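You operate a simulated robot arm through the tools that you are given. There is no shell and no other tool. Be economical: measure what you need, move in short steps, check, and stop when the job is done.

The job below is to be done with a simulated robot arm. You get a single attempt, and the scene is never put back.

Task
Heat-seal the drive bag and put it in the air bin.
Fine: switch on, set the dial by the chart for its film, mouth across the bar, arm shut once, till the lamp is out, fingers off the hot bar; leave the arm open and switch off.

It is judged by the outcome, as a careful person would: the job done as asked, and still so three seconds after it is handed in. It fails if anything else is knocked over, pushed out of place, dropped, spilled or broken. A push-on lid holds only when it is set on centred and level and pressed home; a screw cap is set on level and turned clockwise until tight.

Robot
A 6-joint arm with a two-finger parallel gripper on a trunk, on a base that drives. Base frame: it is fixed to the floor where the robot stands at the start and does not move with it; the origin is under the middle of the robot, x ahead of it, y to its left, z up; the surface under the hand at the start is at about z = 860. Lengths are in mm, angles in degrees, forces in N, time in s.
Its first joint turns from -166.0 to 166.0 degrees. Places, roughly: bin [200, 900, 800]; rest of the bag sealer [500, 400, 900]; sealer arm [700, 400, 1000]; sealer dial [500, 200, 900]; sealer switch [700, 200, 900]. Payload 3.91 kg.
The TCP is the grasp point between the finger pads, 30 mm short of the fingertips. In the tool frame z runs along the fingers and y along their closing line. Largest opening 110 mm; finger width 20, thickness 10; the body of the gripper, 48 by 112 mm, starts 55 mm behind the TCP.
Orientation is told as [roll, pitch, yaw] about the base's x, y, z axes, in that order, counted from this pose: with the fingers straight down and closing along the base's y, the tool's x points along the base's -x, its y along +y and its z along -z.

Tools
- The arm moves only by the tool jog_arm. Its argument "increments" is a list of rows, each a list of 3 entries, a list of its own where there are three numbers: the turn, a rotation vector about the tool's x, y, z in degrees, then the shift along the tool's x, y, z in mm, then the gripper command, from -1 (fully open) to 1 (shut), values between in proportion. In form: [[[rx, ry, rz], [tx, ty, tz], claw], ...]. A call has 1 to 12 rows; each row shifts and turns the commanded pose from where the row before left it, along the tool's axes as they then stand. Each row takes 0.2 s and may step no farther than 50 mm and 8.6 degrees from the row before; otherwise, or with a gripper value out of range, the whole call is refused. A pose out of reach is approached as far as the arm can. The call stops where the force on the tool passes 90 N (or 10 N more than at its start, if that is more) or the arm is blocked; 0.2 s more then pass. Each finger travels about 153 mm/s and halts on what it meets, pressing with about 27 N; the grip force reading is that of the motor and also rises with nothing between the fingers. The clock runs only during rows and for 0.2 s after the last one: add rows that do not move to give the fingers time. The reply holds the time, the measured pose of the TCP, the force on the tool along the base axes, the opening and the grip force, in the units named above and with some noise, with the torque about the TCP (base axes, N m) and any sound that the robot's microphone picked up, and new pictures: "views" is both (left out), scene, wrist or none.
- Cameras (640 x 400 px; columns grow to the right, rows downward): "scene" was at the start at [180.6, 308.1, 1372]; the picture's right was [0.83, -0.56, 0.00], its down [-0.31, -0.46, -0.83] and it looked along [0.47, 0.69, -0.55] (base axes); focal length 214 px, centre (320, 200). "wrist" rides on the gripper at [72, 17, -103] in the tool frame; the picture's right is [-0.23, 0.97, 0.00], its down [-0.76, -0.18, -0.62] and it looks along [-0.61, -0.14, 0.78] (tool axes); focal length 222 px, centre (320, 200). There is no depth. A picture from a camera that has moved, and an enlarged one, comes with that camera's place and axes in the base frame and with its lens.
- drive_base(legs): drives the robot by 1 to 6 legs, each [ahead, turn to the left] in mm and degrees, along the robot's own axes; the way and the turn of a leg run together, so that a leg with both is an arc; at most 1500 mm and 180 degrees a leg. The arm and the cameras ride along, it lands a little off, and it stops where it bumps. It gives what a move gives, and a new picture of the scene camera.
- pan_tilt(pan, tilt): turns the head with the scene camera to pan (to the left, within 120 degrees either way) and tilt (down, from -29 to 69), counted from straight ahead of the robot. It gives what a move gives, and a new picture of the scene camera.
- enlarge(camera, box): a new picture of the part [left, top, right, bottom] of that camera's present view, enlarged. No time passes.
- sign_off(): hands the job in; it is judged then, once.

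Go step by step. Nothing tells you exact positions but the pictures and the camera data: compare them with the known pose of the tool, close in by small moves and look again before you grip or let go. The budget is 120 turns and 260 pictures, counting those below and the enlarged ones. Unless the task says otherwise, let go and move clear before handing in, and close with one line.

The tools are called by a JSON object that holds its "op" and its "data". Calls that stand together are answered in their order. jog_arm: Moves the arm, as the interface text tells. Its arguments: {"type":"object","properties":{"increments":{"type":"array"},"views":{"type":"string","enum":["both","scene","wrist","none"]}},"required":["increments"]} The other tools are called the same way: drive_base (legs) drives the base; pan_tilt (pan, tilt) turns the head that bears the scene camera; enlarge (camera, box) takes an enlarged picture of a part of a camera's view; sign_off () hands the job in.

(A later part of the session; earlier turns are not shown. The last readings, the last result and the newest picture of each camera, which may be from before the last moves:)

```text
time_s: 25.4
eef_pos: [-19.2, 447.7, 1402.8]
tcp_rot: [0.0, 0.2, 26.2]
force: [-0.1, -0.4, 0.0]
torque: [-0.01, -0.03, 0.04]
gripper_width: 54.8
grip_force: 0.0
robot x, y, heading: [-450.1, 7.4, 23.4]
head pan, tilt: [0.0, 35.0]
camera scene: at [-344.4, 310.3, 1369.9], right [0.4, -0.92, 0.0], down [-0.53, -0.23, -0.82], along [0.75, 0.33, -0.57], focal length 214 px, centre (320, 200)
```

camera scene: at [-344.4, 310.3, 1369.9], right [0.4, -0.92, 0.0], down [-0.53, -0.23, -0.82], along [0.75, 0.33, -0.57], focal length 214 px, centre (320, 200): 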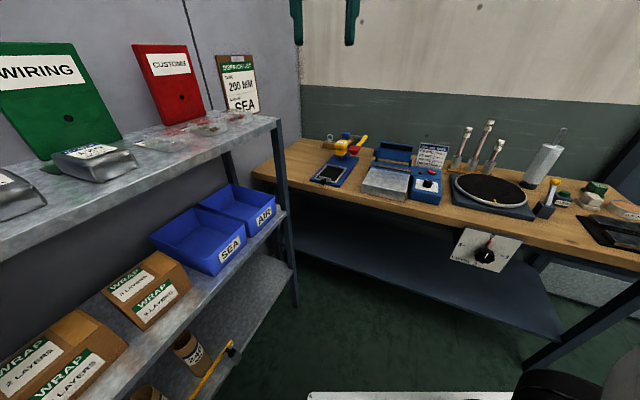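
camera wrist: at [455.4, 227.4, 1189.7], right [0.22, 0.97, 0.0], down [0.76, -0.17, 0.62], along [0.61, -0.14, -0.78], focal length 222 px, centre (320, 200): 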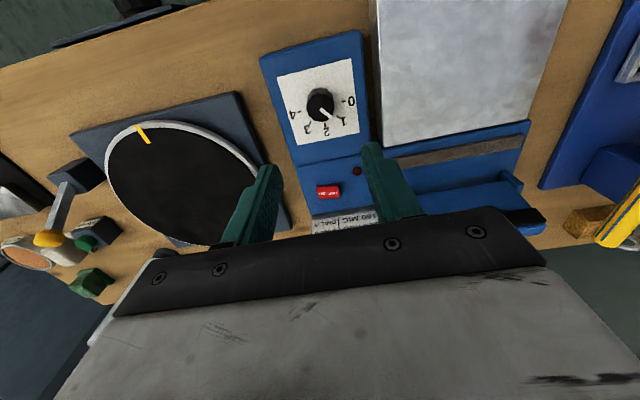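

The base was blocked while turning (front corner near the shelf, I think), so I'll turn back to heading 0 and use the arm's own reach to the left instead.

{"op": "drive_base", "data": {"legs": [[0, -23.5]]}}

{"op": "pan_tilt", "data": {"pan": 90, "tilt": 50}}

{"op": "pan_tilt", "data": {"pan": 85, "tilt": 28}}

```text
time_s: 27.0
eef_pos: [118.3, 241.6, 1402.8]
tcp_rot: [0.0, 0.0, 3.0]
force: [-0.4, -0.7, 0.3]
torque: [0.01, -0.02, 0.03]
gripper_width: 55.2
grip_force: 0.2
robot x, y, heading: [-450.0, 11.1, 0.5]
head pan, tilt: [0.0, 35.0]
camera scene: at [-233.6, 243.9, 1370.0], right [0.01, -1.0, 0.0], down [-0.57, 0.0, -0.82], along [0.82, 0.01, -0.57], focal length 214 px, centre (320, 200)
```

scene: 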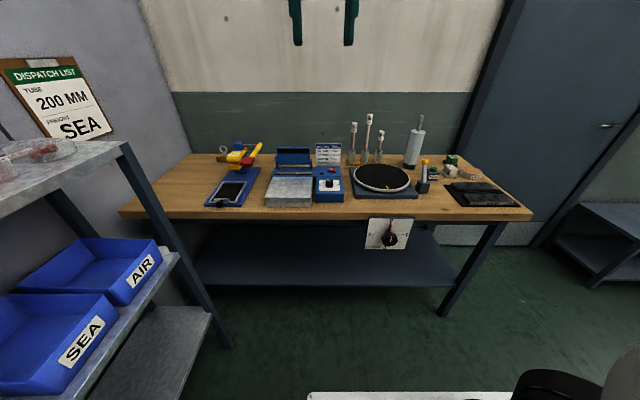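

```text
time_s: 28.6
eef_pos: [119.4, 242.1, 1402.9]
tcp_rot: [-0.1, 0.0, 3.0]
force: [-0.5, 0.1, 1.0]
torque: [-0.03, 0.01, 0.0]
gripper_width: 55.0
grip_force: 0.0
robot x, y, heading: [-450.5, 6.7, 0.4]
head pan, tilt: [90.0, 50.0]
camera scene: at [-322.1, 320.4, 1348.2], right [1.0, 0.01, 0.0], down [0.0, -0.77, -0.64], along [0.0, 0.64, -0.77], focal length 214 px, centre (320, 200)
```

scene: 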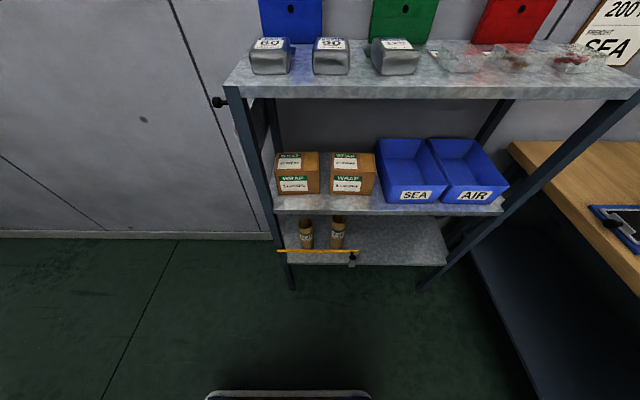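

```text
time_s: 29.5
eef_pos: [120.6, 241.9, 1403.4]
tcp_rot: [0.0, 0.0, 3.0]
force: [0.2, 0.8, -0.7]
torque: [-0.03, -0.04, 0.0]
gripper_width: 54.9
grip_force: 0.1
robot x, y, heading: [-449.9, 9.3, 0.4]
head pan, tilt: [85.0, 28.0]
camera scene: at [-314.3, 334.3, 1380.8], right [1.0, -0.08, 0.0], down [-0.04, -0.47, -0.88], along [0.07, 0.88, -0.47], focal length 214 px, centre (320, 200)
```

scene: 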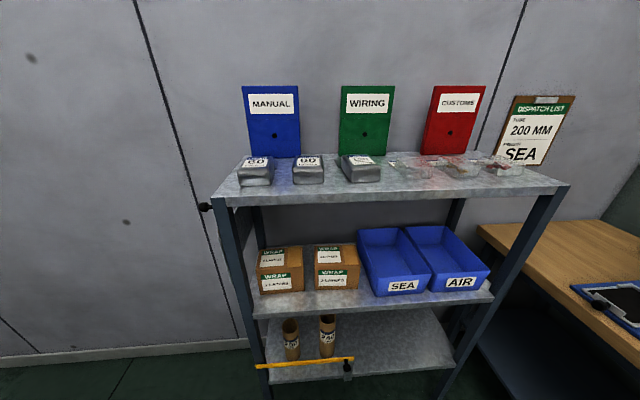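

DRIVE bag top centre is about (-420,822,1212), long axis into the shelf. I'll swing the hand left, turning it 90° so the fingers close along x.

{"op": "jog_arm", "data": {"increments": [[[0, 0, -8], [37.4, 28.4, 0], -1], [[0, 0, -8], [33.1, 33.4, 0], -1], [[0, 0, -8], [28.2, 37.6, 0], -1], [[0, 0, -8], [22.6, 41.2, 0], -1], [[0, 0, -8], [16.7, 43.9, 0], -1], [[0, 0, -8], [10.4, 45.8, 0], -1], [[0, 0, -8], [3.9, 46.8, 0], -1], [[0, 0, -8], [-2.6, 46.9, 0], -1], [[0, 0, -8], [-9.1, 46.1, 0], -1], [[0, 0, -8], [-15.5, 44.4, 0], -1], [[0, 0, -7], [-21.5, 41.8, 0], -1], [[0, 0, 0], [-27.1, 38.4, 0], -1]]}}

```text
time_s: 32.1
eef_pos: [-337.9, 547.2, 1422.9]
tcp_rot: [0.5, -2.0, 89.7]
force: [0.2, -1.2, 0.2]
torque: [0.12, 0.06, -0.01]
gripper_width: 110.1
grip_force: 0.1
robot x, y, heading: [-451.3, 7.0, 0.7]
head pan, tilt: [85.0, 28.0]
camera scene: at [-334.8, 325.6, 1361.9], right [0.99, 0.16, 0.0], down [0.11, -0.64, -0.76], along [-0.12, 0.75, -0.65], focal length 214 px, centre (320, 200)
camera wrist: at [-355.9, 471.8, 1523.0], right [-0.97, 0.23, 0.02], down [0.19, 0.74, 0.65], along [0.14, 0.63, -0.76], focal length 222 px, centre (320, 200)
```

scene: 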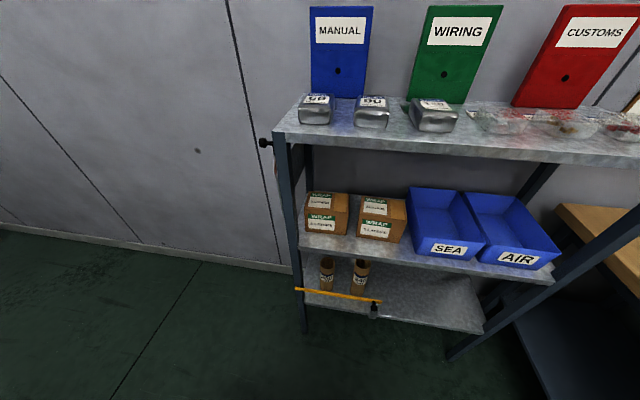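
wrist: 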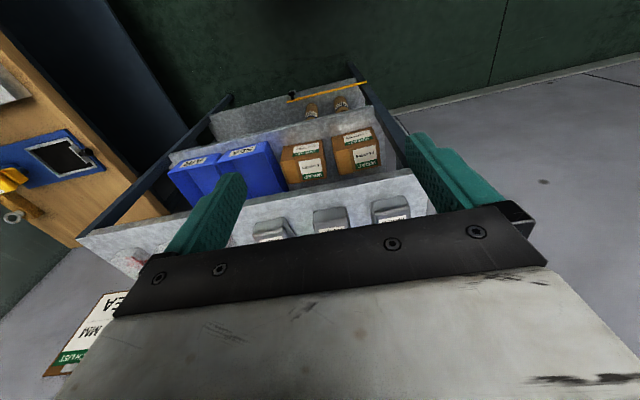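

The hand is a bit off the commanded pose and the head camera seems nudged; I'll idle a moment and see whether things settle.

{"op": "jog_arm", "data": {"increments": [[[0, 0, 0], [0, 0, 0], -1], [[0, 0, 0], [0, 0, 0], -1]], "views": "scene"}}

```text
time_s: 32.7
eef_pos: [-339.3, 548.8, 1420.4]
tcp_rot: [0.4, -1.8, 89.7]
force: [0.4, -0.1, -0.3]
torque: [0.0, -0.01, 0.0]
gripper_width: 109.8
grip_force: 0.0
robot x, y, heading: [-447.7, 8.5, 0.5]
head pan, tilt: [85.0, 28.0]
camera scene: at [-334.6, 326.6, 1360.5], right [0.99, 0.15, 0.0], down [0.1, -0.65, -0.75], along [-0.12, 0.74, -0.66], focal length 214 px, centre (320, 200)
```

scene: 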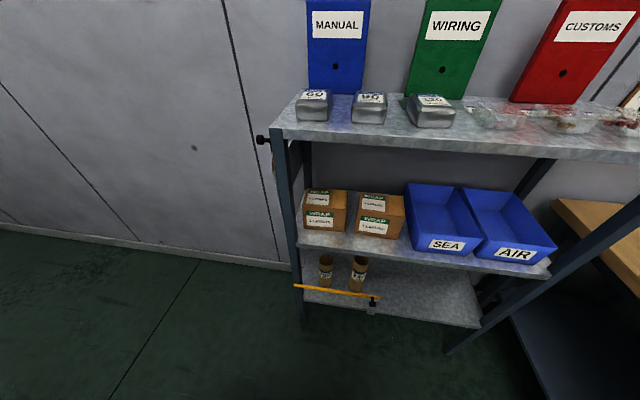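

The arm is leaning on the camera head. I'll drive forward 250 mm so the arm points back-left of the head instead, then bring the hand back over the bag.

{"op": "drive_base", "data": {"legs": [[250, 0]]}}

{"op": "jog_arm", "data": {"increments": [[[0, 0, 0], [0, 48, 0], -1], [[0, 0, 0], [0, 48, 0], -1], [[0, 0, 0], [0, 48, 0], -1], [[0, 0, 0], [0, 48, 0], -1], [[0, 0, 0], [0, 48, 0], -1], [[0, 0, 0], [0, 48, 0], -1], [[0, 0, 0], [0, 45, 0], -1]]}}

```text
time_s: 34.5
eef_pos: [-86.6, 549.1, 1420.4]
tcp_rot: [0.4, -1.8, 89.8]
force: [1.3, 0.0, 0.2]
torque: [0.01, 0.03, 0.0]
gripper_width: 110.1
grip_force: 0.1
robot x, y, heading: [-198.4, 6.7, 0.1]
head pan, tilt: [85.0, 28.0]
camera scene: at [-79.0, 327.7, 1359.7], right [0.99, 0.13, 0.0], down [0.09, -0.66, -0.74], along [-0.1, 0.74, -0.67], focal length 214 px, centre (320, 200)
```

scene: 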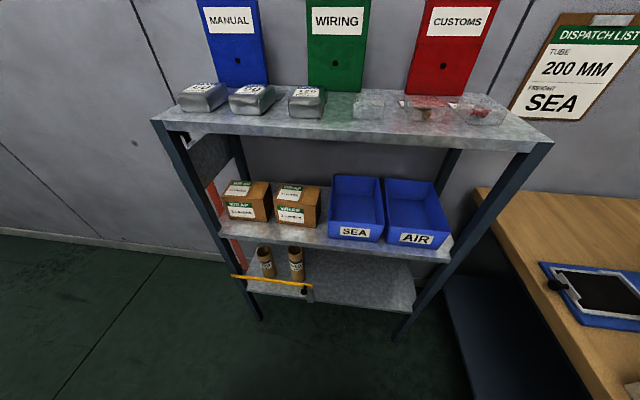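

```text
time_s: 35.6
eef_pos: [-240.2, 477.8, 1488.1]
tcp_rot: [5.6, -10.2, 87.7]
force: [0.3, -0.2, 0.2]
torque: [0.04, -0.03, -0.01]
gripper_width: 110.2
grip_force: 0.0
out of reach, approached as far as the arm can: row 1, 2, 3, 4, 5
robot x, y, heading: [-195.7, 10.4, 0.3]
head pan, tilt: [85.0, 28.0]
stopped in row 5: the arm was blocked; the commanded pose is now the measured one
camera scene: at [-58.2, 335.4, 1380.9], right [0.99, -0.11, 0.0], down [-0.05, -0.47, -0.88], along [0.1, 0.88, -0.47], focal length 214 px, centre (320, 200)
camera wrist: at [-251.6, 389.5, 1578.0], right [-0.96, 0.25, 0.13], down [0.26, 0.63, 0.73], along [0.09, 0.73, -0.67], focal length 222 px, centre (320, 200)
```

scene: 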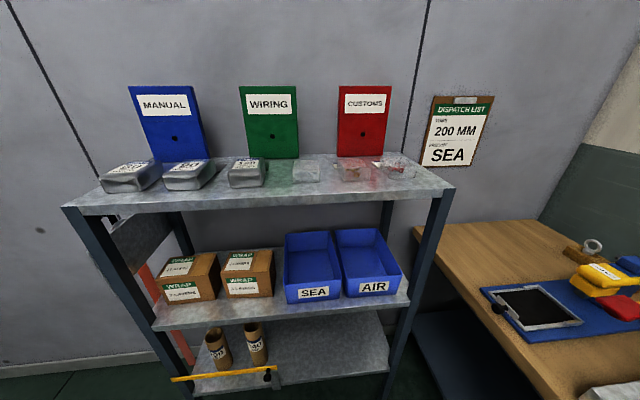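
wrist: 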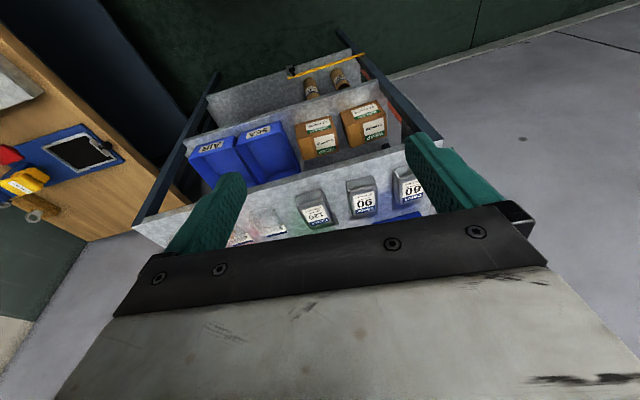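

The hand was too close in (folded arm). I'll level it while extending outward and lowering a bit.

{"op": "jog_arm", "data": {"increments": [[[2.8, 5.1, 0], [-40, 10, 22], -1], [[2.8, 5.1, 0], [-40, 10, 22], -1], [[0, 0, -2.2], [-40, 10, 22], -1], [[0, 0, 0], [-40, 10, 10], -1], [[0, 0, 0], [0, 0, 0], -1]]}}

```text
time_s: 36.5
eef_pos: [-226.1, 488.6, 1484.9]
tcp_rot: [4.8, -10.2, 91.2]
force: [-0.2, 0.5, 0.3]
torque: [-0.04, 0.01, 0.0]
gripper_width: 110.0
grip_force: 0.0
out of reach, approached as far as the arm can: row 1, 2, 3, 4
robot x, y, heading: [-200.0, 11.4, 0.5]
head pan, tilt: [85.0, 28.0]
stopped in row 4: the arm was blocked; the commanded pose is now the measured one
camera scene: at [-63.5, 336.2, 1380.8], right [1.0, -0.05, 0.0], down [-0.02, -0.47, -0.88], along [0.05, 0.88, -0.47], focal length 214 px, centre (320, 200)
camera wrist: at [-232.9, 399.6, 1574.9], right [-0.97, 0.19, 0.12], down [0.22, 0.65, 0.73], along [0.06, 0.74, -0.67], focal length 222 px, centre (320, 200)
```

scene: 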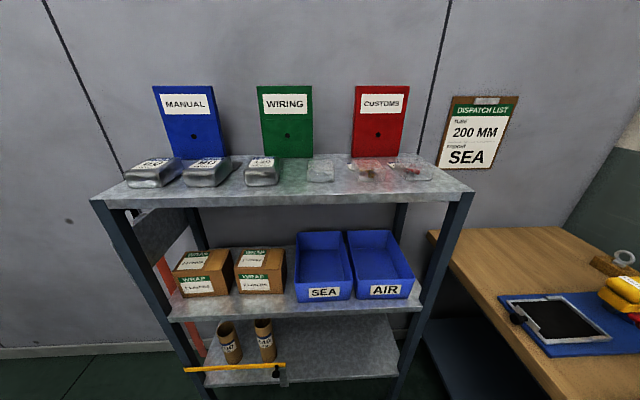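
wrist: 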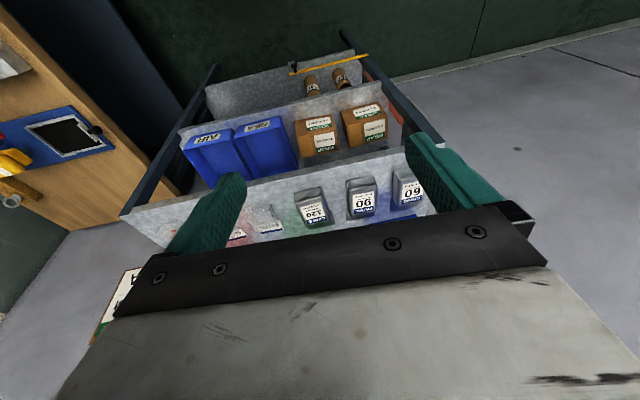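

The arm's elbow seems to be fouling the camera head, which sticks out left at this pan. I'll turn the head forward out of the way, then retry levelling the hand.

{"op": "pan_tilt", "data": {"pan": 0, "tilt": 30}}

{"op": "jog_arm", "data": {"increments": [[[0, 0, 0], [-20, 0, 0], -1], [[2.5, 5, 0], [-30, 0, 20], -1], [[2.5, 5, 0], [-30, 0, 20], -1], [[0, 0, 0], [-30, 10, 20], -1]]}}

```text
time_s: 38.1
eef_pos: [-224.4, 487.0, 1486.7]
tcp_rot: [5.0, -10.5, 91.3]
force: [-0.3, -0.5, -0.6]
torque: [-0.01, -0.01, 0.0]
gripper_width: 109.9
grip_force: 0.0
robot x, y, heading: [-193.8, 7.1, 0.1]
head pan, tilt: [0.0, 30.0]
camera scene: at [-49.4, 334.5, 1383.7], right [0.98, -0.2, 0.0], down [-0.09, -0.43, -0.9], along [0.18, 0.88, -0.44], focal length 214 px, centre (320, 200)
```

scene: 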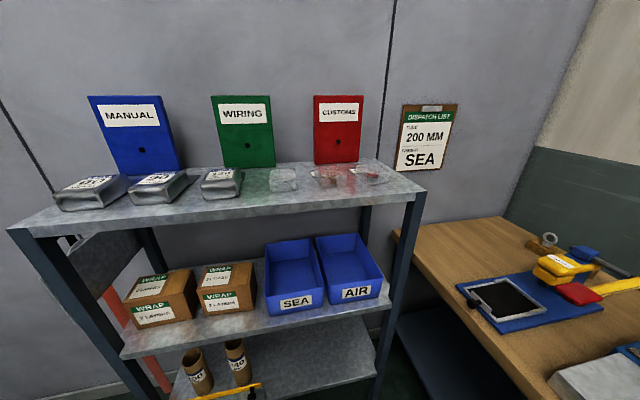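

```text
time_s: 39.2
eef_pos: [-203.8, 498.7, 1480.6]
tcp_rot: [3.7, -9.7, 92.2]
force: [-0.9, 1.2, -0.7]
torque: [-0.08, -0.03, 0.02]
gripper_width: 109.9
grip_force: 0.1
out of reach, approached as far as the arm can: row 1, 2, 3, 4
robot x, y, heading: [-198.4, 10.3, 0.1]
head pan, tilt: [0.0, 30.0]
stopped in row 4: the arm was blocked; the commanded pose is now the measured one
camera scene: at [-60.0, 336.3, 1381.7], right [1.0, -0.09, 0.0], down [-0.04, -0.46, -0.89], along [0.08, 0.88, -0.46], focal length 214 px, centre (320, 200)
camera wrist: at [-212.2, 409.8, 1570.8], right [-0.98, 0.17, 0.1], down [0.19, 0.66, 0.73], along [0.06, 0.73, -0.68], focal length 222 px, centre (320, 200)
```

scene: 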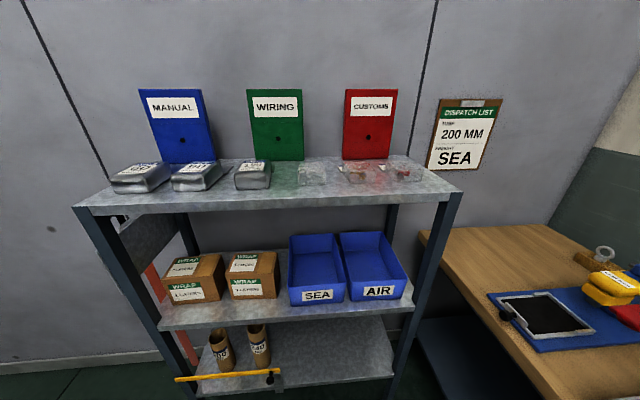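
wrist: 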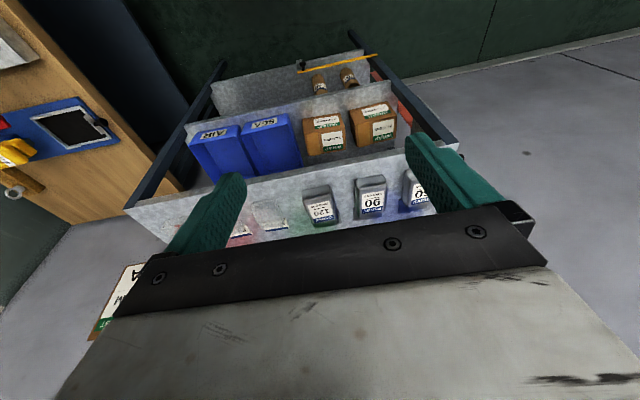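

The head reads pan 0 but is still pinned at ~85°, so the arm is trapped against the head's right side: the arm can't pass left of it. I'll back the arm out the way it came.

{"op": "jog_arm", "data": {"increments": [[[0, 0, 0], [-20, -40, 0], -1], [[2, 5, 4], [-20, -40, 0], -1], [[2, 5, 4], [-20, -40, 0], -1], [[0, 0, 8], [21.8, -39.4, 0], -1], [[0, 0, 8], [16.1, -42, 0], -1], [[0, 0, 8], [10.1, -43.8, 0], -1], [[0, 0, 8], [3.9, -44.8, 0], -1], [[0, 0, 8], [-2.3, -45, 0], -1], [[0, 0, 8], [-8.6, -44.2, 0], -1]]}}

```text
time_s: 41.2
eef_pos: [145.2, 381.5, 1420.7]
tcp_rot: [-0.9, 0.8, 36.3]
force: [-0.7, 0.8, -0.1]
torque: [-0.02, -0.02, 0.01]
gripper_width: 110.3
grip_force: 0.0
out of reach, approached as far as the arm can: row 2, 3
robot x, y, heading: [-198.1, 7.1, 0.2]
head pan, tilt: [0.0, 30.0]
camera scene: at [22.2, 245.2, 1377.7], right [0.0, -1.0, 0.0], down [-0.5, 0.0, -0.87], along [0.87, 0.0, -0.5], focal length 214 px, centre (320, 200)
camera wrist: at [75.7, 355.5, 1524.7], right [-0.39, 0.92, -0.02], down [0.72, 0.32, 0.62], along [0.57, 0.23, -0.79], focal length 222 px, centre (320, 200)
```

scene: 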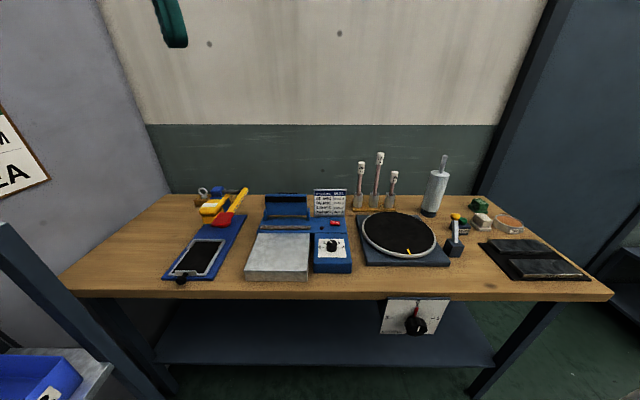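
wrist: 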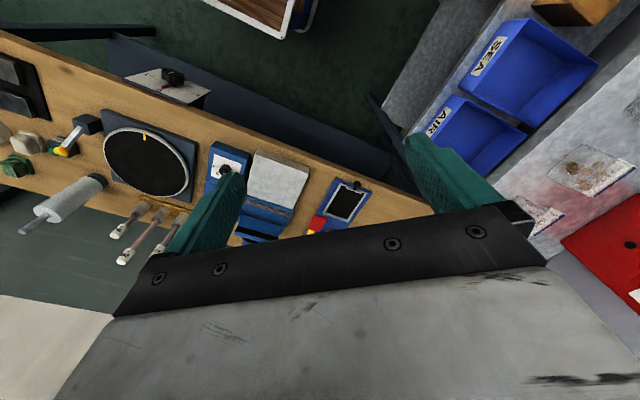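

The arm is free and level again. I need the robot facing the shelf instead; first look around to see what blocked the earlier turn.

{"op": "pan_tilt", "data": {"pan": -70, "tilt": 35}}

{"op": "pan_tilt", "data": {"pan": -120, "tilt": 35}}

{"op": "pan_tilt", "data": {"pan": 120, "tilt": 55}}

```text
time_s: 42.6
eef_pos: [146.0, 381.1, 1420.3]
tcp_rot: [-0.8, 0.7, 36.4]
force: [-0.8, -0.5, -0.1]
torque: [-0.02, 0.02, 0.01]
gripper_width: 110.0
grip_force: 0.1
robot x, y, heading: [-197.5, 8.0, 0.2]
head pan, tilt: [-70.0, 35.0]
camera scene: at [-37.4, 162.0, 1370.0], right [-0.94, -0.35, 0.0], down [-0.2, 0.54, -0.82], along [0.28, -0.77, -0.57], focal length 214 px, centre (320, 200)
```

scene: 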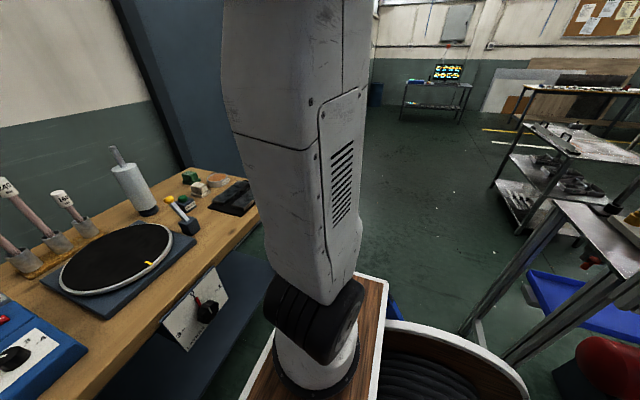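

```text
time_s: 43.8
eef_pos: [145.2, 383.2, 1420.0]
tcp_rot: [-0.7, 0.8, 36.4]
force: [-0.4, -0.1, -0.6]
torque: [0.0, 0.02, 0.03]
gripper_width: 109.6
grip_force: 0.0
robot x, y, heading: [-196.6, 8.4, 0.3]
head pan, tilt: [-120.0, 35.0]
camera scene: at [-111.6, 168.1, 1370.0], right [-0.87, 0.5, 0.0], down [0.28, 0.5, -0.82], along [-0.41, -0.71, -0.57], focal length 214 px, centre (320, 200)
```

scene: 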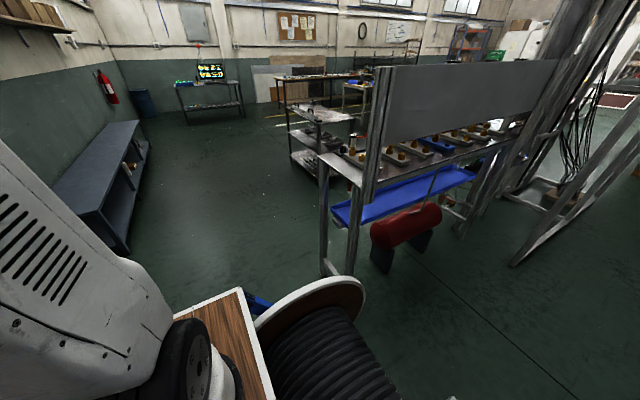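

```text
time_s: 47.2
eef_pos: [145.0, 381.7, 1420.3]
tcp_rot: [-0.8, 0.9, 36.3]
force: [0.3, -0.1, 1.2]
torque: [0.02, 0.0, -0.01]
gripper_width: 110.2
grip_force: 0.0
robot x, y, heading: [-198.5, 9.9, 0.2]
head pan, tilt: [120.0, 55.0]
camera scene: at [-104.2, 306.9, 1341.7], right [0.86, 0.5, 0.0], down [0.41, -0.71, -0.57], along [-0.29, 0.5, -0.82], focal length 214 px, centre (320, 200)
```

scene: 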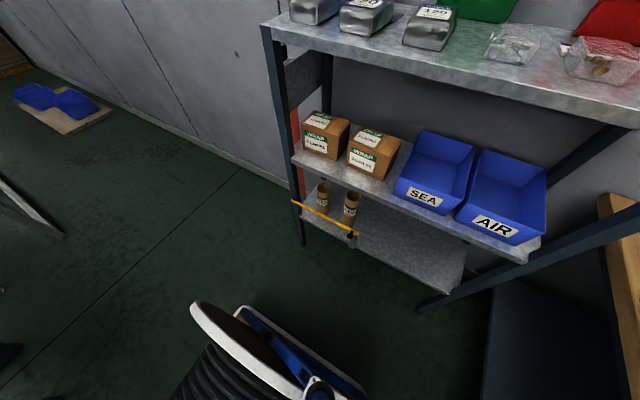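

The cable reel behind is the robot's own, and a rack stands behind-right near (-550,-450), which is what blocked the turn. At the present spot there's room, so I'll turn left 90° here to face the shelf.

{"op": "drive_base", "data": {"legs": [[0, 45], [0, 45]]}}

{"op": "pan_tilt", "data": {"pan": 0, "tilt": 40}}

```text
time_s: 51.8
eef_pos: [-574.4, 349.2, 1420.7]
tcp_rot: [-0.9, 0.8, 127.0]
force: [-0.3, 0.6, 0.1]
torque: [0.01, 0.01, -0.02]
gripper_width: 110.0
grip_force: 0.1
robot x, y, heading: [-198.0, 12.6, 91.1]
head pan, tilt: [120.0, 55.0]
camera scene: at [-495.9, 98.2, 1341.7], right [-0.51, 0.86, 0.0], down [0.7, 0.42, -0.57], along [-0.49, -0.29, -0.82], focal length 214 px, centre (320, 200)
```

scene: 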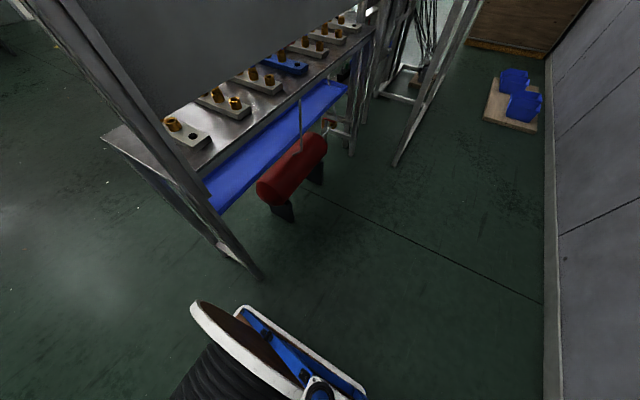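

```text
time_s: 53.8
eef_pos: [-573.4, 347.6, 1420.6]
tcp_rot: [-0.7, 0.8, 127.0]
force: [-0.6, -0.8, 0.5]
torque: [-0.01, -0.02, -0.01]
gripper_width: 110.1
grip_force: 0.0
robot x, y, heading: [-196.1, 9.0, 91.1]
head pan, tilt: [0.0, 40.0]
camera scene: at [-435.4, 220.3, 1362.4], right [1.0, 0.02, 0.0], down [0.01, -0.64, -0.77], along [-0.01, 0.77, -0.64], focal length 214 px, centre (320, 200)
```

scene: 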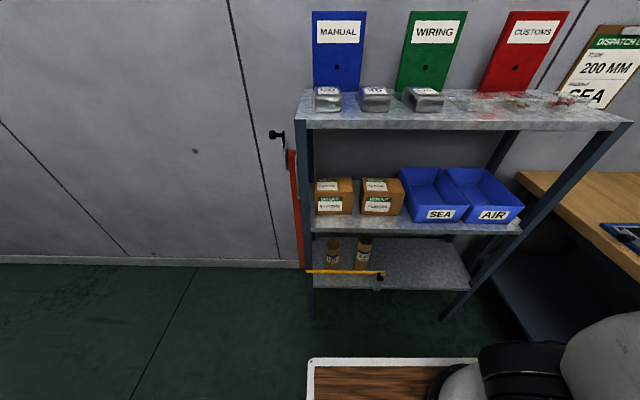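

Facing the shelf now. Swing the hand to just in front of and above the DRIVE bag, fingers closing along x.

{"op": "jog_arm", "data": {"increments": [[[0, 0, 8], [-24.9, -40.2, 10], -1], [[0, 0, 8], [-30.3, -36.3, 10], -1], [[0, 0, 8], [-35, -31.8, 10], -1], [[0, 0, 8], [-39.1, -26.6, 10], -1], [[0, 0, 5], [-42.4, -20.9, 10], -1], [[-1.1, 0, 0], [-44.1, -17.1, 10], -1], [[0, 0, 0], [-44.1, -17.1, 10], -1], [[0, 0, 0], [-44.1, -17.1, 10], -1], [[0, 0, 0], [-40, -17.1, 10], -1], [[0, 0, 0], [0, 0, 0], -1]]}}

```text
time_s: 56.0
eef_pos: [-418.5, 743.5, 1332.3]
tcp_rot: [-0.1, 0.1, 89.9]
force: [1.0, 0.5, 0.2]
torque: [-0.02, 0.01, 0.07]
gripper_width: 110.3
grip_force: 0.1
robot x, y, heading: [-197.9, 8.9, 91.0]
head pan, tilt: [0.0, 40.0]
camera scene: at [-435.4, 220.3, 1362.4], right [1.0, 0.02, 0.0], down [0.01, -0.64, -0.77], along [-0.01, 0.77, -0.64], focal length 214 px, centre (320, 200)
camera wrist: at [-436.4, 671.0, 1436.2], right [-0.97, 0.23, 0.0], down [0.18, 0.76, 0.62], along [0.14, 0.61, -0.78], focal length 222 px, centre (320, 200)
```

scene: 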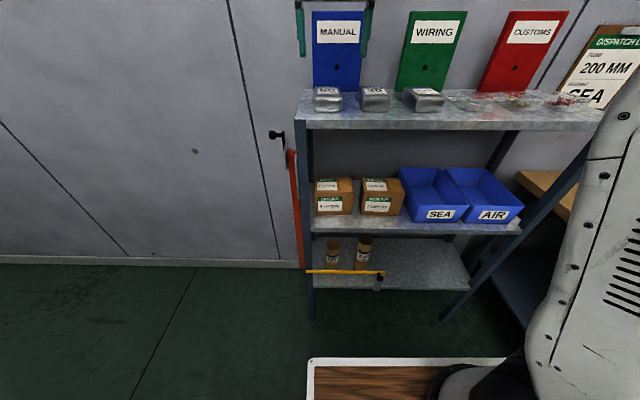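
wrist: 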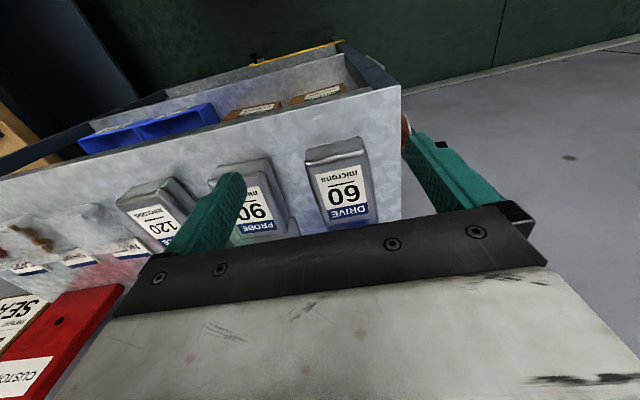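

{"op": "enlarge", "data": {"camera": "wrist", "box": [200, 120, 420, 260]}}

{"op": "enlarge", "data": {"camera": "scene", "box": [295, 70, 455, 170]}}

```text
2.86 times, centred on (310, 190) of wrist
camera zoom: at [-436.4, 671.0, 1436.2], right [-0.97, 0.23, 0.0], down [0.18, 0.76, 0.62], along [0.14, 0.61, -0.78], focal length 635 px, centre (349, 229)
```

zoom: 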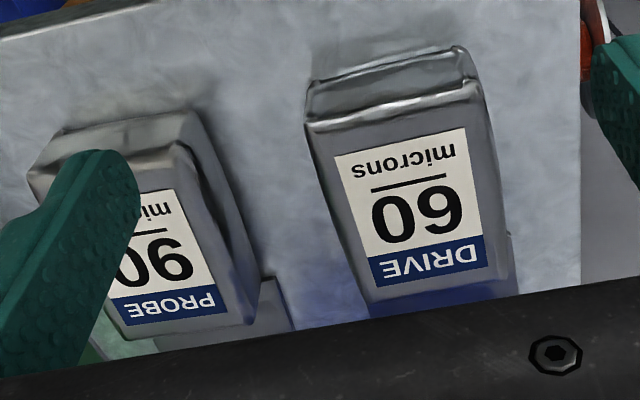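

```text
4.00 times, centred on (375, 120) of scene
camera zoom: at [-435.4, 220.3, 1362.4], right [1.0, 0.02, 0.0], down [0.01, -0.64, -0.77], along [-0.01, 0.77, -0.64], focal length 858 px, centre (100, 520)
```

zoom: 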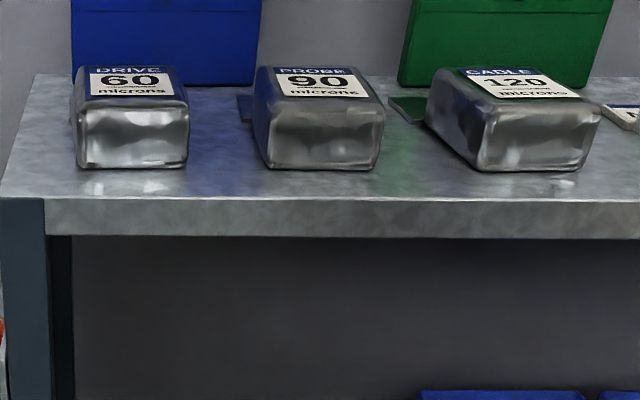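

DRIVE bag body: centre about (-427,835), 70 wide, 100 long, z 1187–1224, with what looks like a flat mouth flap at the back (+y). Move right above it and look.

{"op": "jog_arm", "data": {"increments": [[[0, 0, 0], [-47, 4, 0], -1], [[0, 0, 0], [-47, 4.5, 0], -1], [[0, 0, 0], [0, 0, 40], -1], [[0, 0, 0], [0, 0, 0], -1]]}}

{"op": "enlarge", "data": {"camera": "wrist", "box": [200, 80, 420, 220]}}

{"op": "enlarge", "data": {"camera": "scene", "box": [285, 20, 413, 120]}}

```text
time_s: 57.0
eef_pos: [-427.0, 838.2, 1292.7]
tcp_rot: [0.0, 0.0, 89.9]
force: [0.0, -0.1, -0.8]
torque: [0.02, 0.0, 0.01]
gripper_width: 110.0
grip_force: 0.0
robot x, y, heading: [-194.4, 10.8, 90.8]
head pan, tilt: [0.0, 40.0]
camera scene: at [-435.4, 220.3, 1362.4], right [1.0, 0.02, 0.0], down [0.01, -0.64, -0.77], along [-0.01, 0.77, -0.64], focal length 214 px, centre (320, 200)
camera wrist: at [-445.1, 765.3, 1396.0], right [-0.97, 0.23, 0.0], down [0.18, 0.76, 0.62], along [0.14, 0.61, -0.78], focal length 222 px, centre (320, 200)
```

scene: 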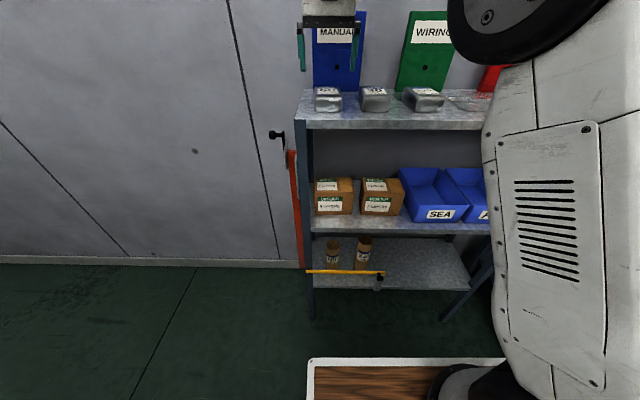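
wrist: 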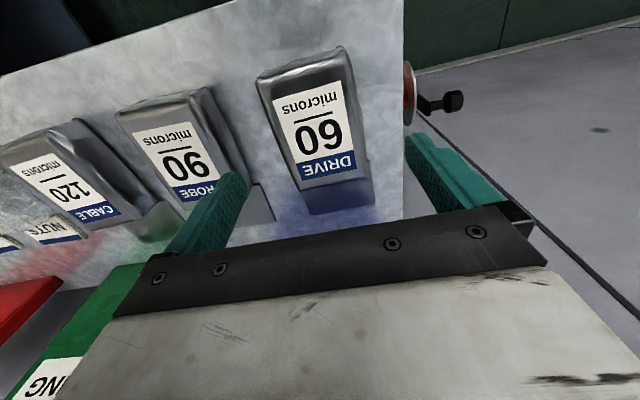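

```text
2.86 times, centred on (310, 150) of wrist
camera zoom: at [-445.1, 765.3, 1396.0], right [-0.97, 0.23, 0.0], down [0.18, 0.76, 0.62], along [0.14, 0.61, -0.78], focal length 635 px, centre (349, 343)
```

zoom: 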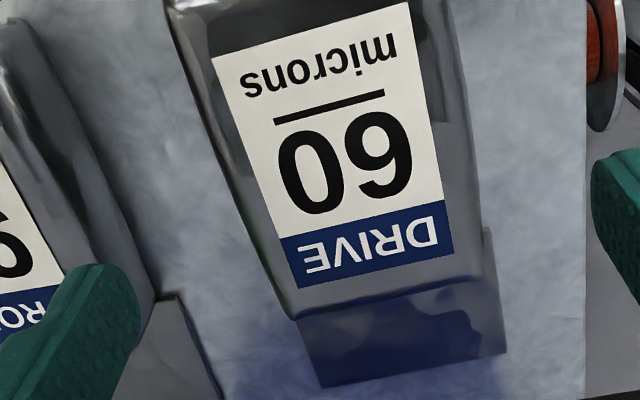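

```text
4.00 times, centred on (349, 70) of scene
camera zoom: at [-435.4, 220.3, 1362.4], right [1.0, 0.02, 0.0], down [0.01, -0.64, -0.77], along [-0.01, 0.77, -0.64], focal length 858 px, centre (204, 720)
```

zoom: 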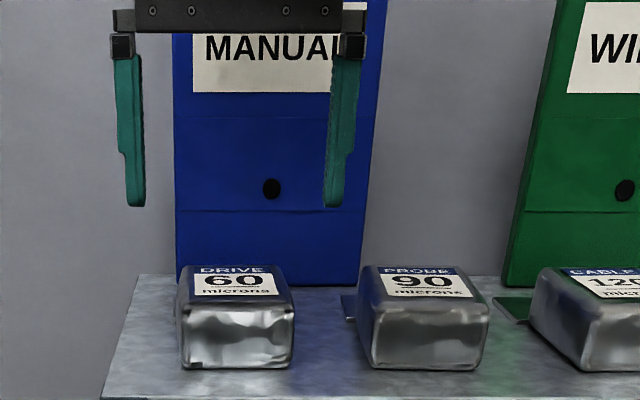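

The flat mouth flap (y≈886–946) is confirmed. Descend to straddle the bag body and grip it.

{"op": "jog_arm", "data": {"increments": [[[0, 0, 0], [0, -1.5, 25], -1], [[0, 0, 0], [0, 0, 25], -1], [[0, 0, 0], [0, 0, 20], -1], [[0, 0, 0], [0, 0, 0], -1]]}}

{"op": "enlarge", "data": {"camera": "wrist", "box": [200, 80, 440, 240]}}

{"op": "enlarge", "data": {"camera": "scene", "box": [285, 20, 413, 120]}}

```text
time_s: 58.0
eef_pos: [-424.2, 834.0, 1221.4]
tcp_rot: [-0.1, 0.1, 90.0]
force: [1.2, 0.3, 0.5]
torque: [0.03, 0.04, 0.01]
gripper_width: 109.8
grip_force: 0.0
robot x, y, heading: [-201.5, 12.9, 90.8]
head pan, tilt: [0.0, 40.0]
camera scene: at [-435.4, 220.3, 1362.4], right [1.0, 0.02, 0.0], down [0.01, -0.64, -0.77], along [-0.01, 0.77, -0.64], focal length 214 px, centre (320, 200)
camera wrist: at [-443.2, 762.7, 1324.9], right [-0.97, 0.23, 0.0], down [0.18, 0.76, 0.62], along [0.14, 0.6, -0.78], focal length 222 px, centre (320, 200)
```

scene: 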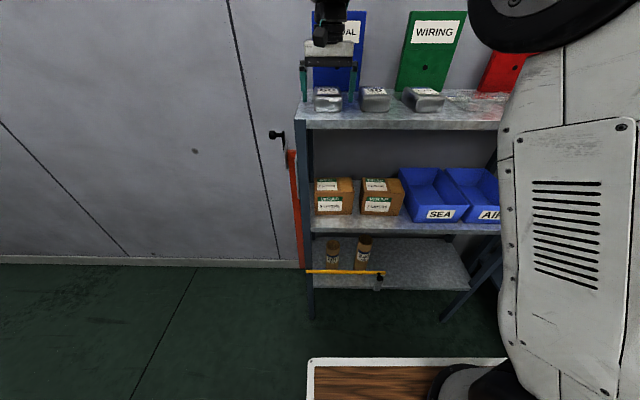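
wrist: 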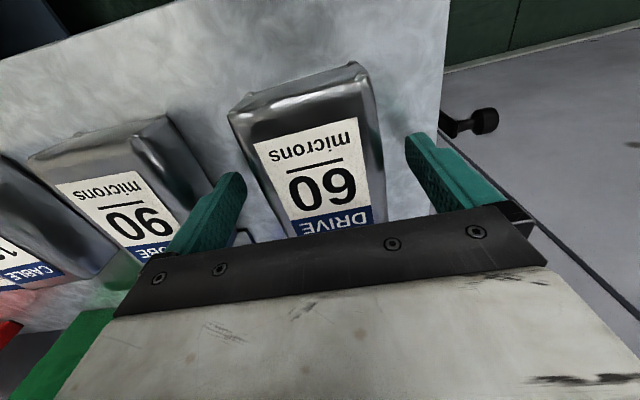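

```text
2.50 times, centred on (320, 160) of wrist
camera zoom: at [-443.2, 762.7, 1324.9], right [-0.97, 0.23, 0.0], down [0.18, 0.76, 0.62], along [0.14, 0.6, -0.78], focal length 555 px, centre (320, 300)
```

zoom: 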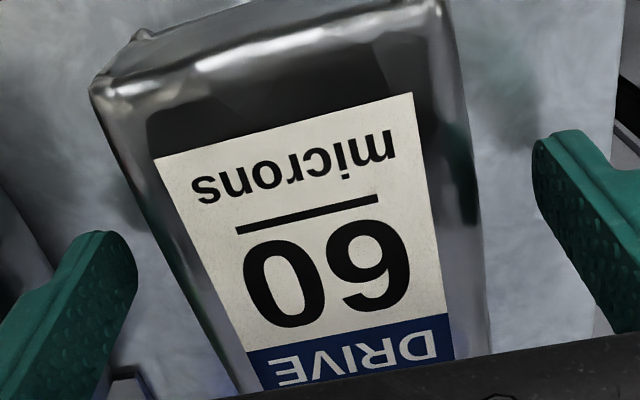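

```text
4.00 times, centred on (349, 70) of scene
camera zoom: at [-435.4, 220.3, 1362.4], right [1.0, 0.02, 0.0], down [0.01, -0.64, -0.77], along [-0.01, 0.77, -0.64], focal length 858 px, centre (204, 720)
```

zoom: 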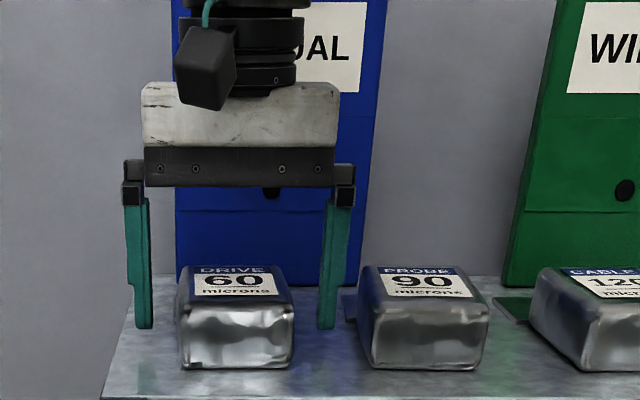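

Centred well. Close on the bag, then lift a little and check.

{"op": "jog_arm", "data": {"increments": [[[0, 0, 0], [0, 0, 0], -0.5], [[0, 0, 0], [0, 0, 0], 0], [[0, 0, 0], [0, 0, 0], 0.5], [[0, 0, 0], [0, 0, 0], 1], [[0, 0, 0], [0, 0, 0], 1]], "views": "none"}}

{"op": "jog_arm", "data": {"increments": [[[0, 0, 0], [0, 0, -10], 1], [[0, 0, 0], [0, 0, -25], 1], [[0, 0, 0], [0, 0, -35], 1], [[0, 0, 0], [0, 0, 0], 1]]}}

```text
time_s: 59.1
eef_pos: [-424.3, 834.9, 1221.7]
tcp_rot: [0.0, 0.1, 90.0]
force: [0.3, -0.6, 0.1]
torque: [0.18, 0.13, 0.06]
gripper_width: 78.3
grip_force: 27.1
robot x, y, heading: [-198.0, 9.9, 91.0]
head pan, tilt: [0.0, 40.0]
```

```text
time_s: 60.1
eef_pos: [-425.5, 834.9, 1291.0]
tcp_rot: [-0.1, 0.1, 90.0]
force: [0.5, -0.6, 0.2]
torque: [0.01, -0.01, -0.02]
gripper_width: 0.0
grip_force: 26.7
robot x, y, heading: [-198.4, 7.6, 90.7]
head pan, tilt: [0.0, 40.0]
camera scene: at [-435.4, 220.4, 1362.4], right [1.0, 0.02, 0.0], down [0.01, -0.64, -0.77], along [-0.01, 0.77, -0.64], focal length 214 px, centre (320, 200)
camera wrist: at [-443.7, 763.3, 1394.9], right [-0.97, 0.23, 0.0], down [0.18, 0.76, 0.62], along [0.14, 0.6, -0.78], focal length 222 px, centre (320, 200)
```

scene: 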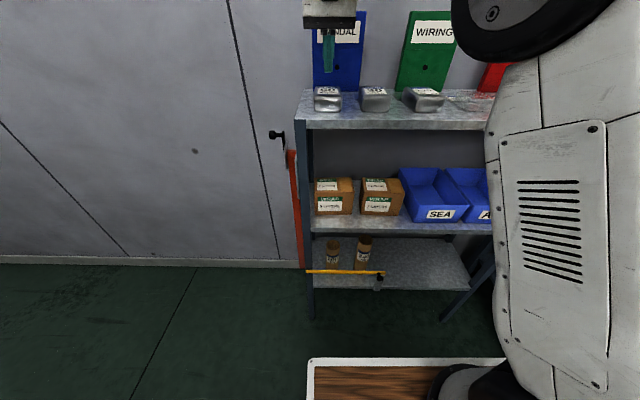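
wrist: 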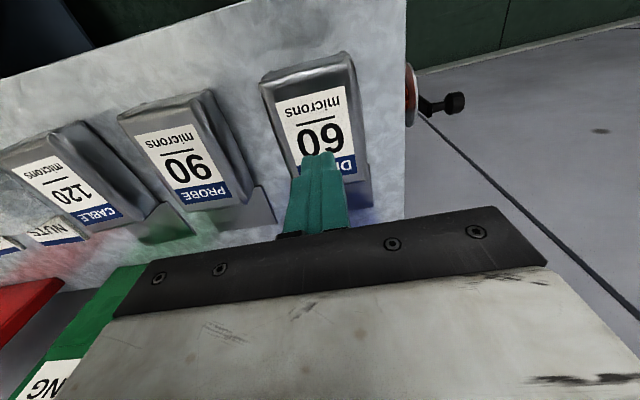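

The fingers slid off; the bag still sits in its place. I'll check its pose, then regrip with a longer hold and a slow lift.

{"op": "enlarge", "data": {"camera": "wrist", "box": [220, 40, 420, 220]}}

{"op": "jog_arm", "data": {"increments": [[[0, 0, 0], [0, 0, 0], -1], [[0, 0, 0], [0, 0, 0], -1], [[0, 0, 0], [0, 0, 0], -1]], "views": "wrist"}}

{"op": "enlarge", "data": {"camera": "scene", "box": [285, 20, 413, 120]}}

```text
2.22 times, centred on (320, 130) of wrist
camera zoom: at [-443.7, 763.3, 1394.9], right [-0.97, 0.23, 0.0], down [0.18, 0.76, 0.62], along [0.14, 0.6, -0.78], focal length 494 px, centre (320, 356)
```

zoom: 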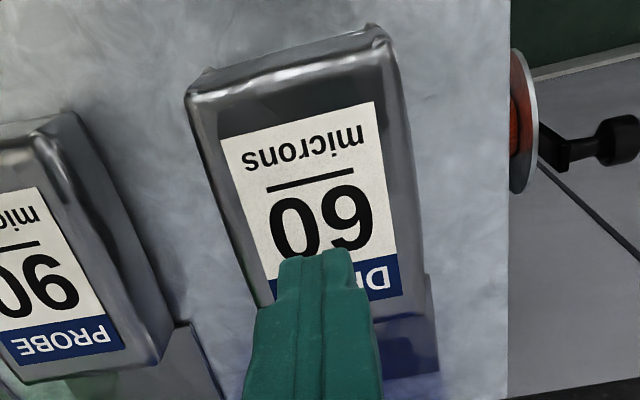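

```text
time_s: 61.0
eef_pos: [-425.6, 834.9, 1291.2]
tcp_rot: [0.0, 0.1, 90.0]
force: [0.7, -0.4, 0.7]
torque: [0.02, 0.02, 0.0]
gripper_width: 109.9
grip_force: 0.1
robot x, y, heading: [-199.4, 8.7, 90.8]
head pan, tilt: [0.0, 40.0]
camera wrist: at [-443.7, 763.3, 1394.7], right [-0.97, 0.23, 0.0], down [0.18, 0.76, 0.62], along [0.14, 0.6, -0.78], focal length 222 px, centre (320, 200)
```

wrist: 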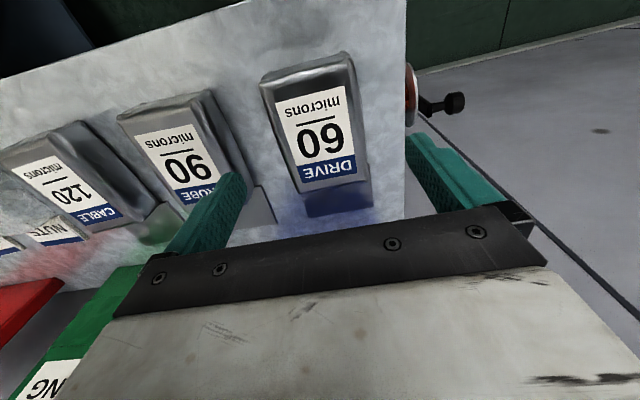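

```text
4.00 times, centred on (349, 70) of scene
camera zoom: at [-435.4, 220.3, 1362.4], right [1.0, 0.02, 0.0], down [0.01, -0.64, -0.77], along [-0.01, 0.77, -0.64], focal length 858 px, centre (204, 720)
```

zoom: 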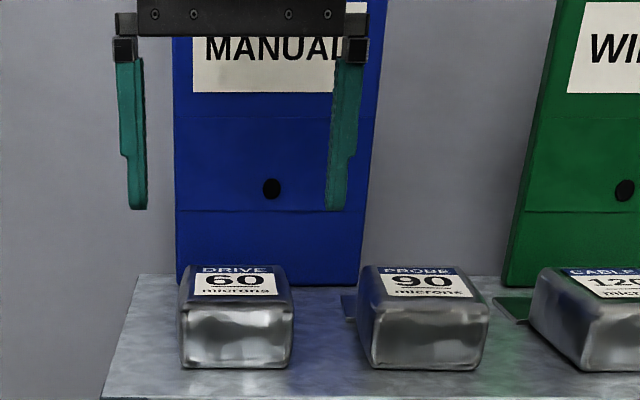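

Bag unmoved. Regrip slightly lower, hold, then lift just a few mm and read the force.

{"op": "jog_arm", "data": {"increments": [[[0, 0, 0], [0, 0, 25], -1], [[0, 0, 0], [0, 0, 25], -1], [[0, 0, 0], [0, 0, 22.5], -1], [[0, 0, 0], [0, 0, 0], -0.5], [[0, 0, 0], [0, 0, 0], 0], [[0, 0, 0], [0, 0, 0], 1], [[0, 0, 0], [0, 0, 0], 1], [[0, 0, 0], [0, 0, 0], 1], [[0, 0, 0], [0, 0, 0], 1]], "views": "scene"}}

{"op": "enlarge", "data": {"camera": "scene", "box": [285, 20, 413, 120]}}

{"op": "jog_arm", "data": {"increments": [[[0, 0, 0], [0, 0, -2], 1], [[0, 0, 0], [0, 0, -2], 1], [[0, 0, 0], [0, 0, -2], 1]], "views": "wrist"}}

```text
time_s: 63.0
eef_pos: [-425.3, 833.8, 1218.5]
tcp_rot: [0.0, 0.1, 90.0]
force: [0.5, 1.6, 0.0]
torque: [0.32, 0.14, 0.01]
gripper_width: 77.5
grip_force: 26.9
robot x, y, heading: [-198.1, 10.0, 90.8]
head pan, tilt: [0.0, 40.0]
camera scene: at [-435.4, 220.4, 1362.4], right [1.0, 0.02, 0.0], down [0.01, -0.64, -0.77], along [-0.01, 0.77, -0.64], focal length 214 px, centre (320, 200)
```

scene: 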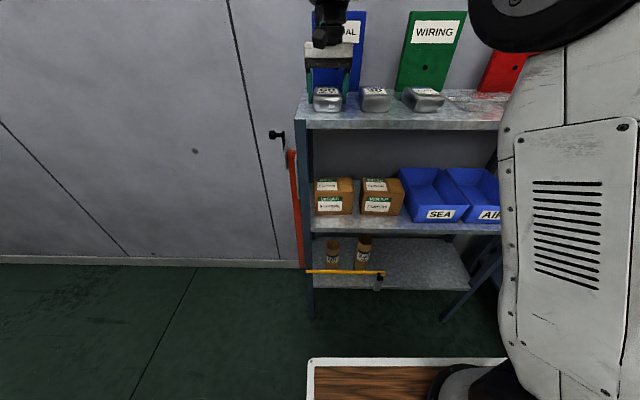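

```text
4.00 times, centred on (349, 70) of scene
camera zoom: at [-435.4, 220.4, 1362.4], right [1.0, 0.02, 0.0], down [0.01, -0.64, -0.77], along [-0.01, 0.77, -0.64], focal length 858 px, centre (204, 720)
```

zoom: 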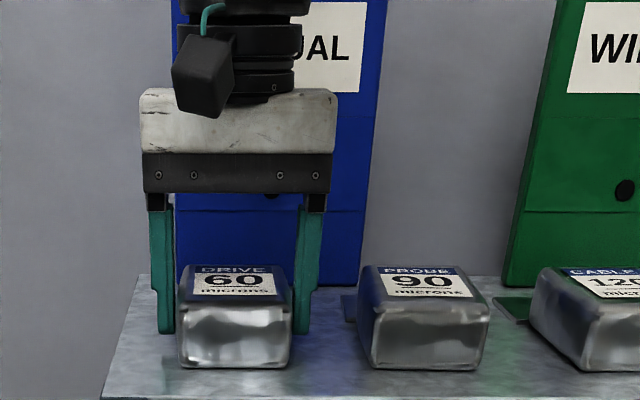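

```text
time_s: 63.8
eef_pos: [-426.3, 834.2, 1223.4]
tcp_rot: [-0.1, 0.2, 90.0]
force: [-0.1, 0.7, -3.2]
torque: [-0.02, -0.01, 0.02]
gripper_width: 78.0
grip_force: 26.6
robot x, y, heading: [-195.5, 8.7, 91.0]
head pan, tilt: [0.0, 40.0]
camera wrist: at [-443.9, 762.3, 1327.6], right [-0.97, 0.23, 0.0], down [0.18, 0.76, 0.62], along [0.14, 0.6, -0.78], focal length 222 px, centre (320, 200)
```

wrist: 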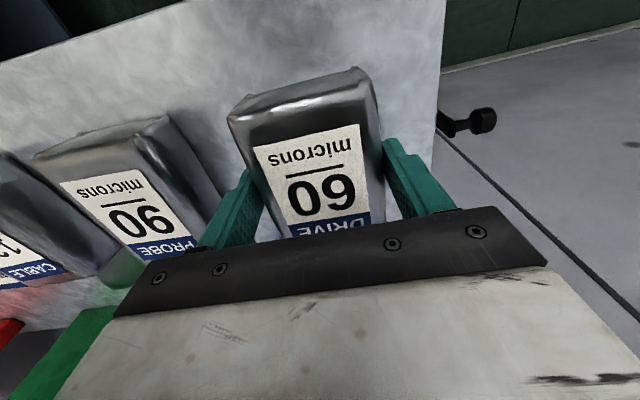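

Now it carries about 3 N of weight, so the bag is coming up. Continue gently.

{"op": "jog_arm", "data": {"increments": [[[0, 0, 0], [0, 0, -4], 1], [[0, 0, 0], [0, 0, -5], 1], [[0, 0, 0], [0, 0, -6], 1], [[0, 0, 0], [0, 0, -6], 1]]}}

{"op": "enlarge", "data": {"camera": "scene", "box": [285, 20, 413, 120]}}

```text
time_s: 64.8
eef_pos: [-426.4, 834.1, 1245.3]
tcp_rot: [0.0, 0.2, 90.0]
force: [0.2, 0.8, -3.1]
torque: [-0.03, 0.01, -0.01]
gripper_width: 77.5
grip_force: 26.4
robot x, y, heading: [-194.9, 8.4, 90.8]
head pan, tilt: [0.0, 40.0]
camera scene: at [-435.4, 220.5, 1362.4], right [1.0, 0.02, 0.0], down [0.01, -0.64, -0.77], along [-0.01, 0.77, -0.64], focal length 214 px, centre (320, 200)
camera wrist: at [-444.1, 762.9, 1349.7], right [-0.97, 0.23, 0.0], down [0.18, 0.76, 0.62], along [0.14, 0.6, -0.78], focal length 222 px, centre (320, 200)
```

scene: 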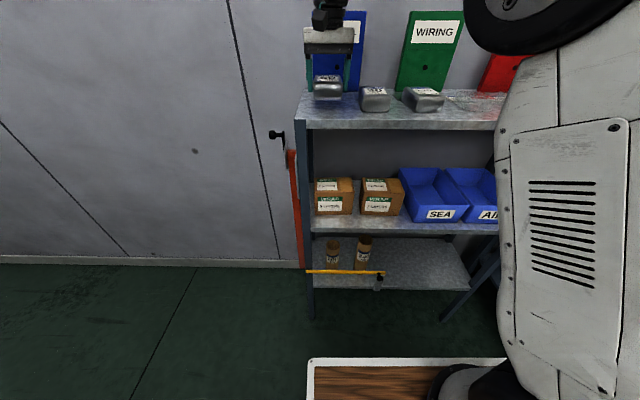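
wrist: 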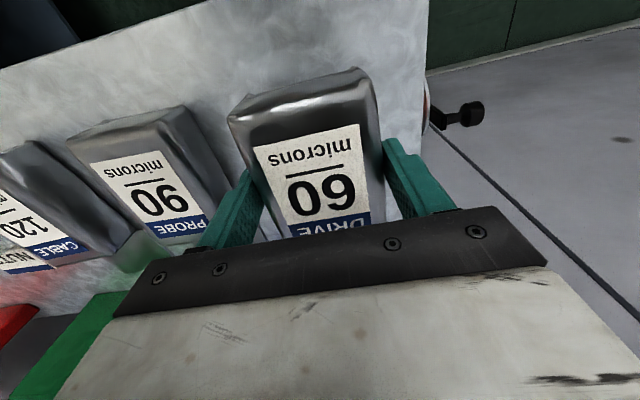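

```text
4.00 times, centred on (349, 70) of scene
camera zoom: at [-435.4, 220.5, 1362.4], right [1.0, 0.02, 0.0], down [0.01, -0.64, -0.77], along [-0.01, 0.77, -0.64], focal length 858 px, centre (204, 720)
```

zoom: 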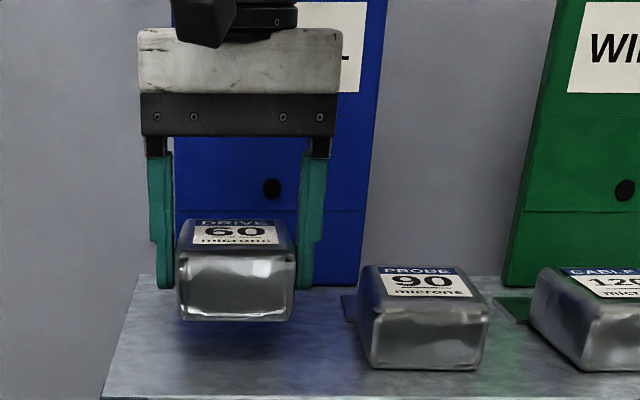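

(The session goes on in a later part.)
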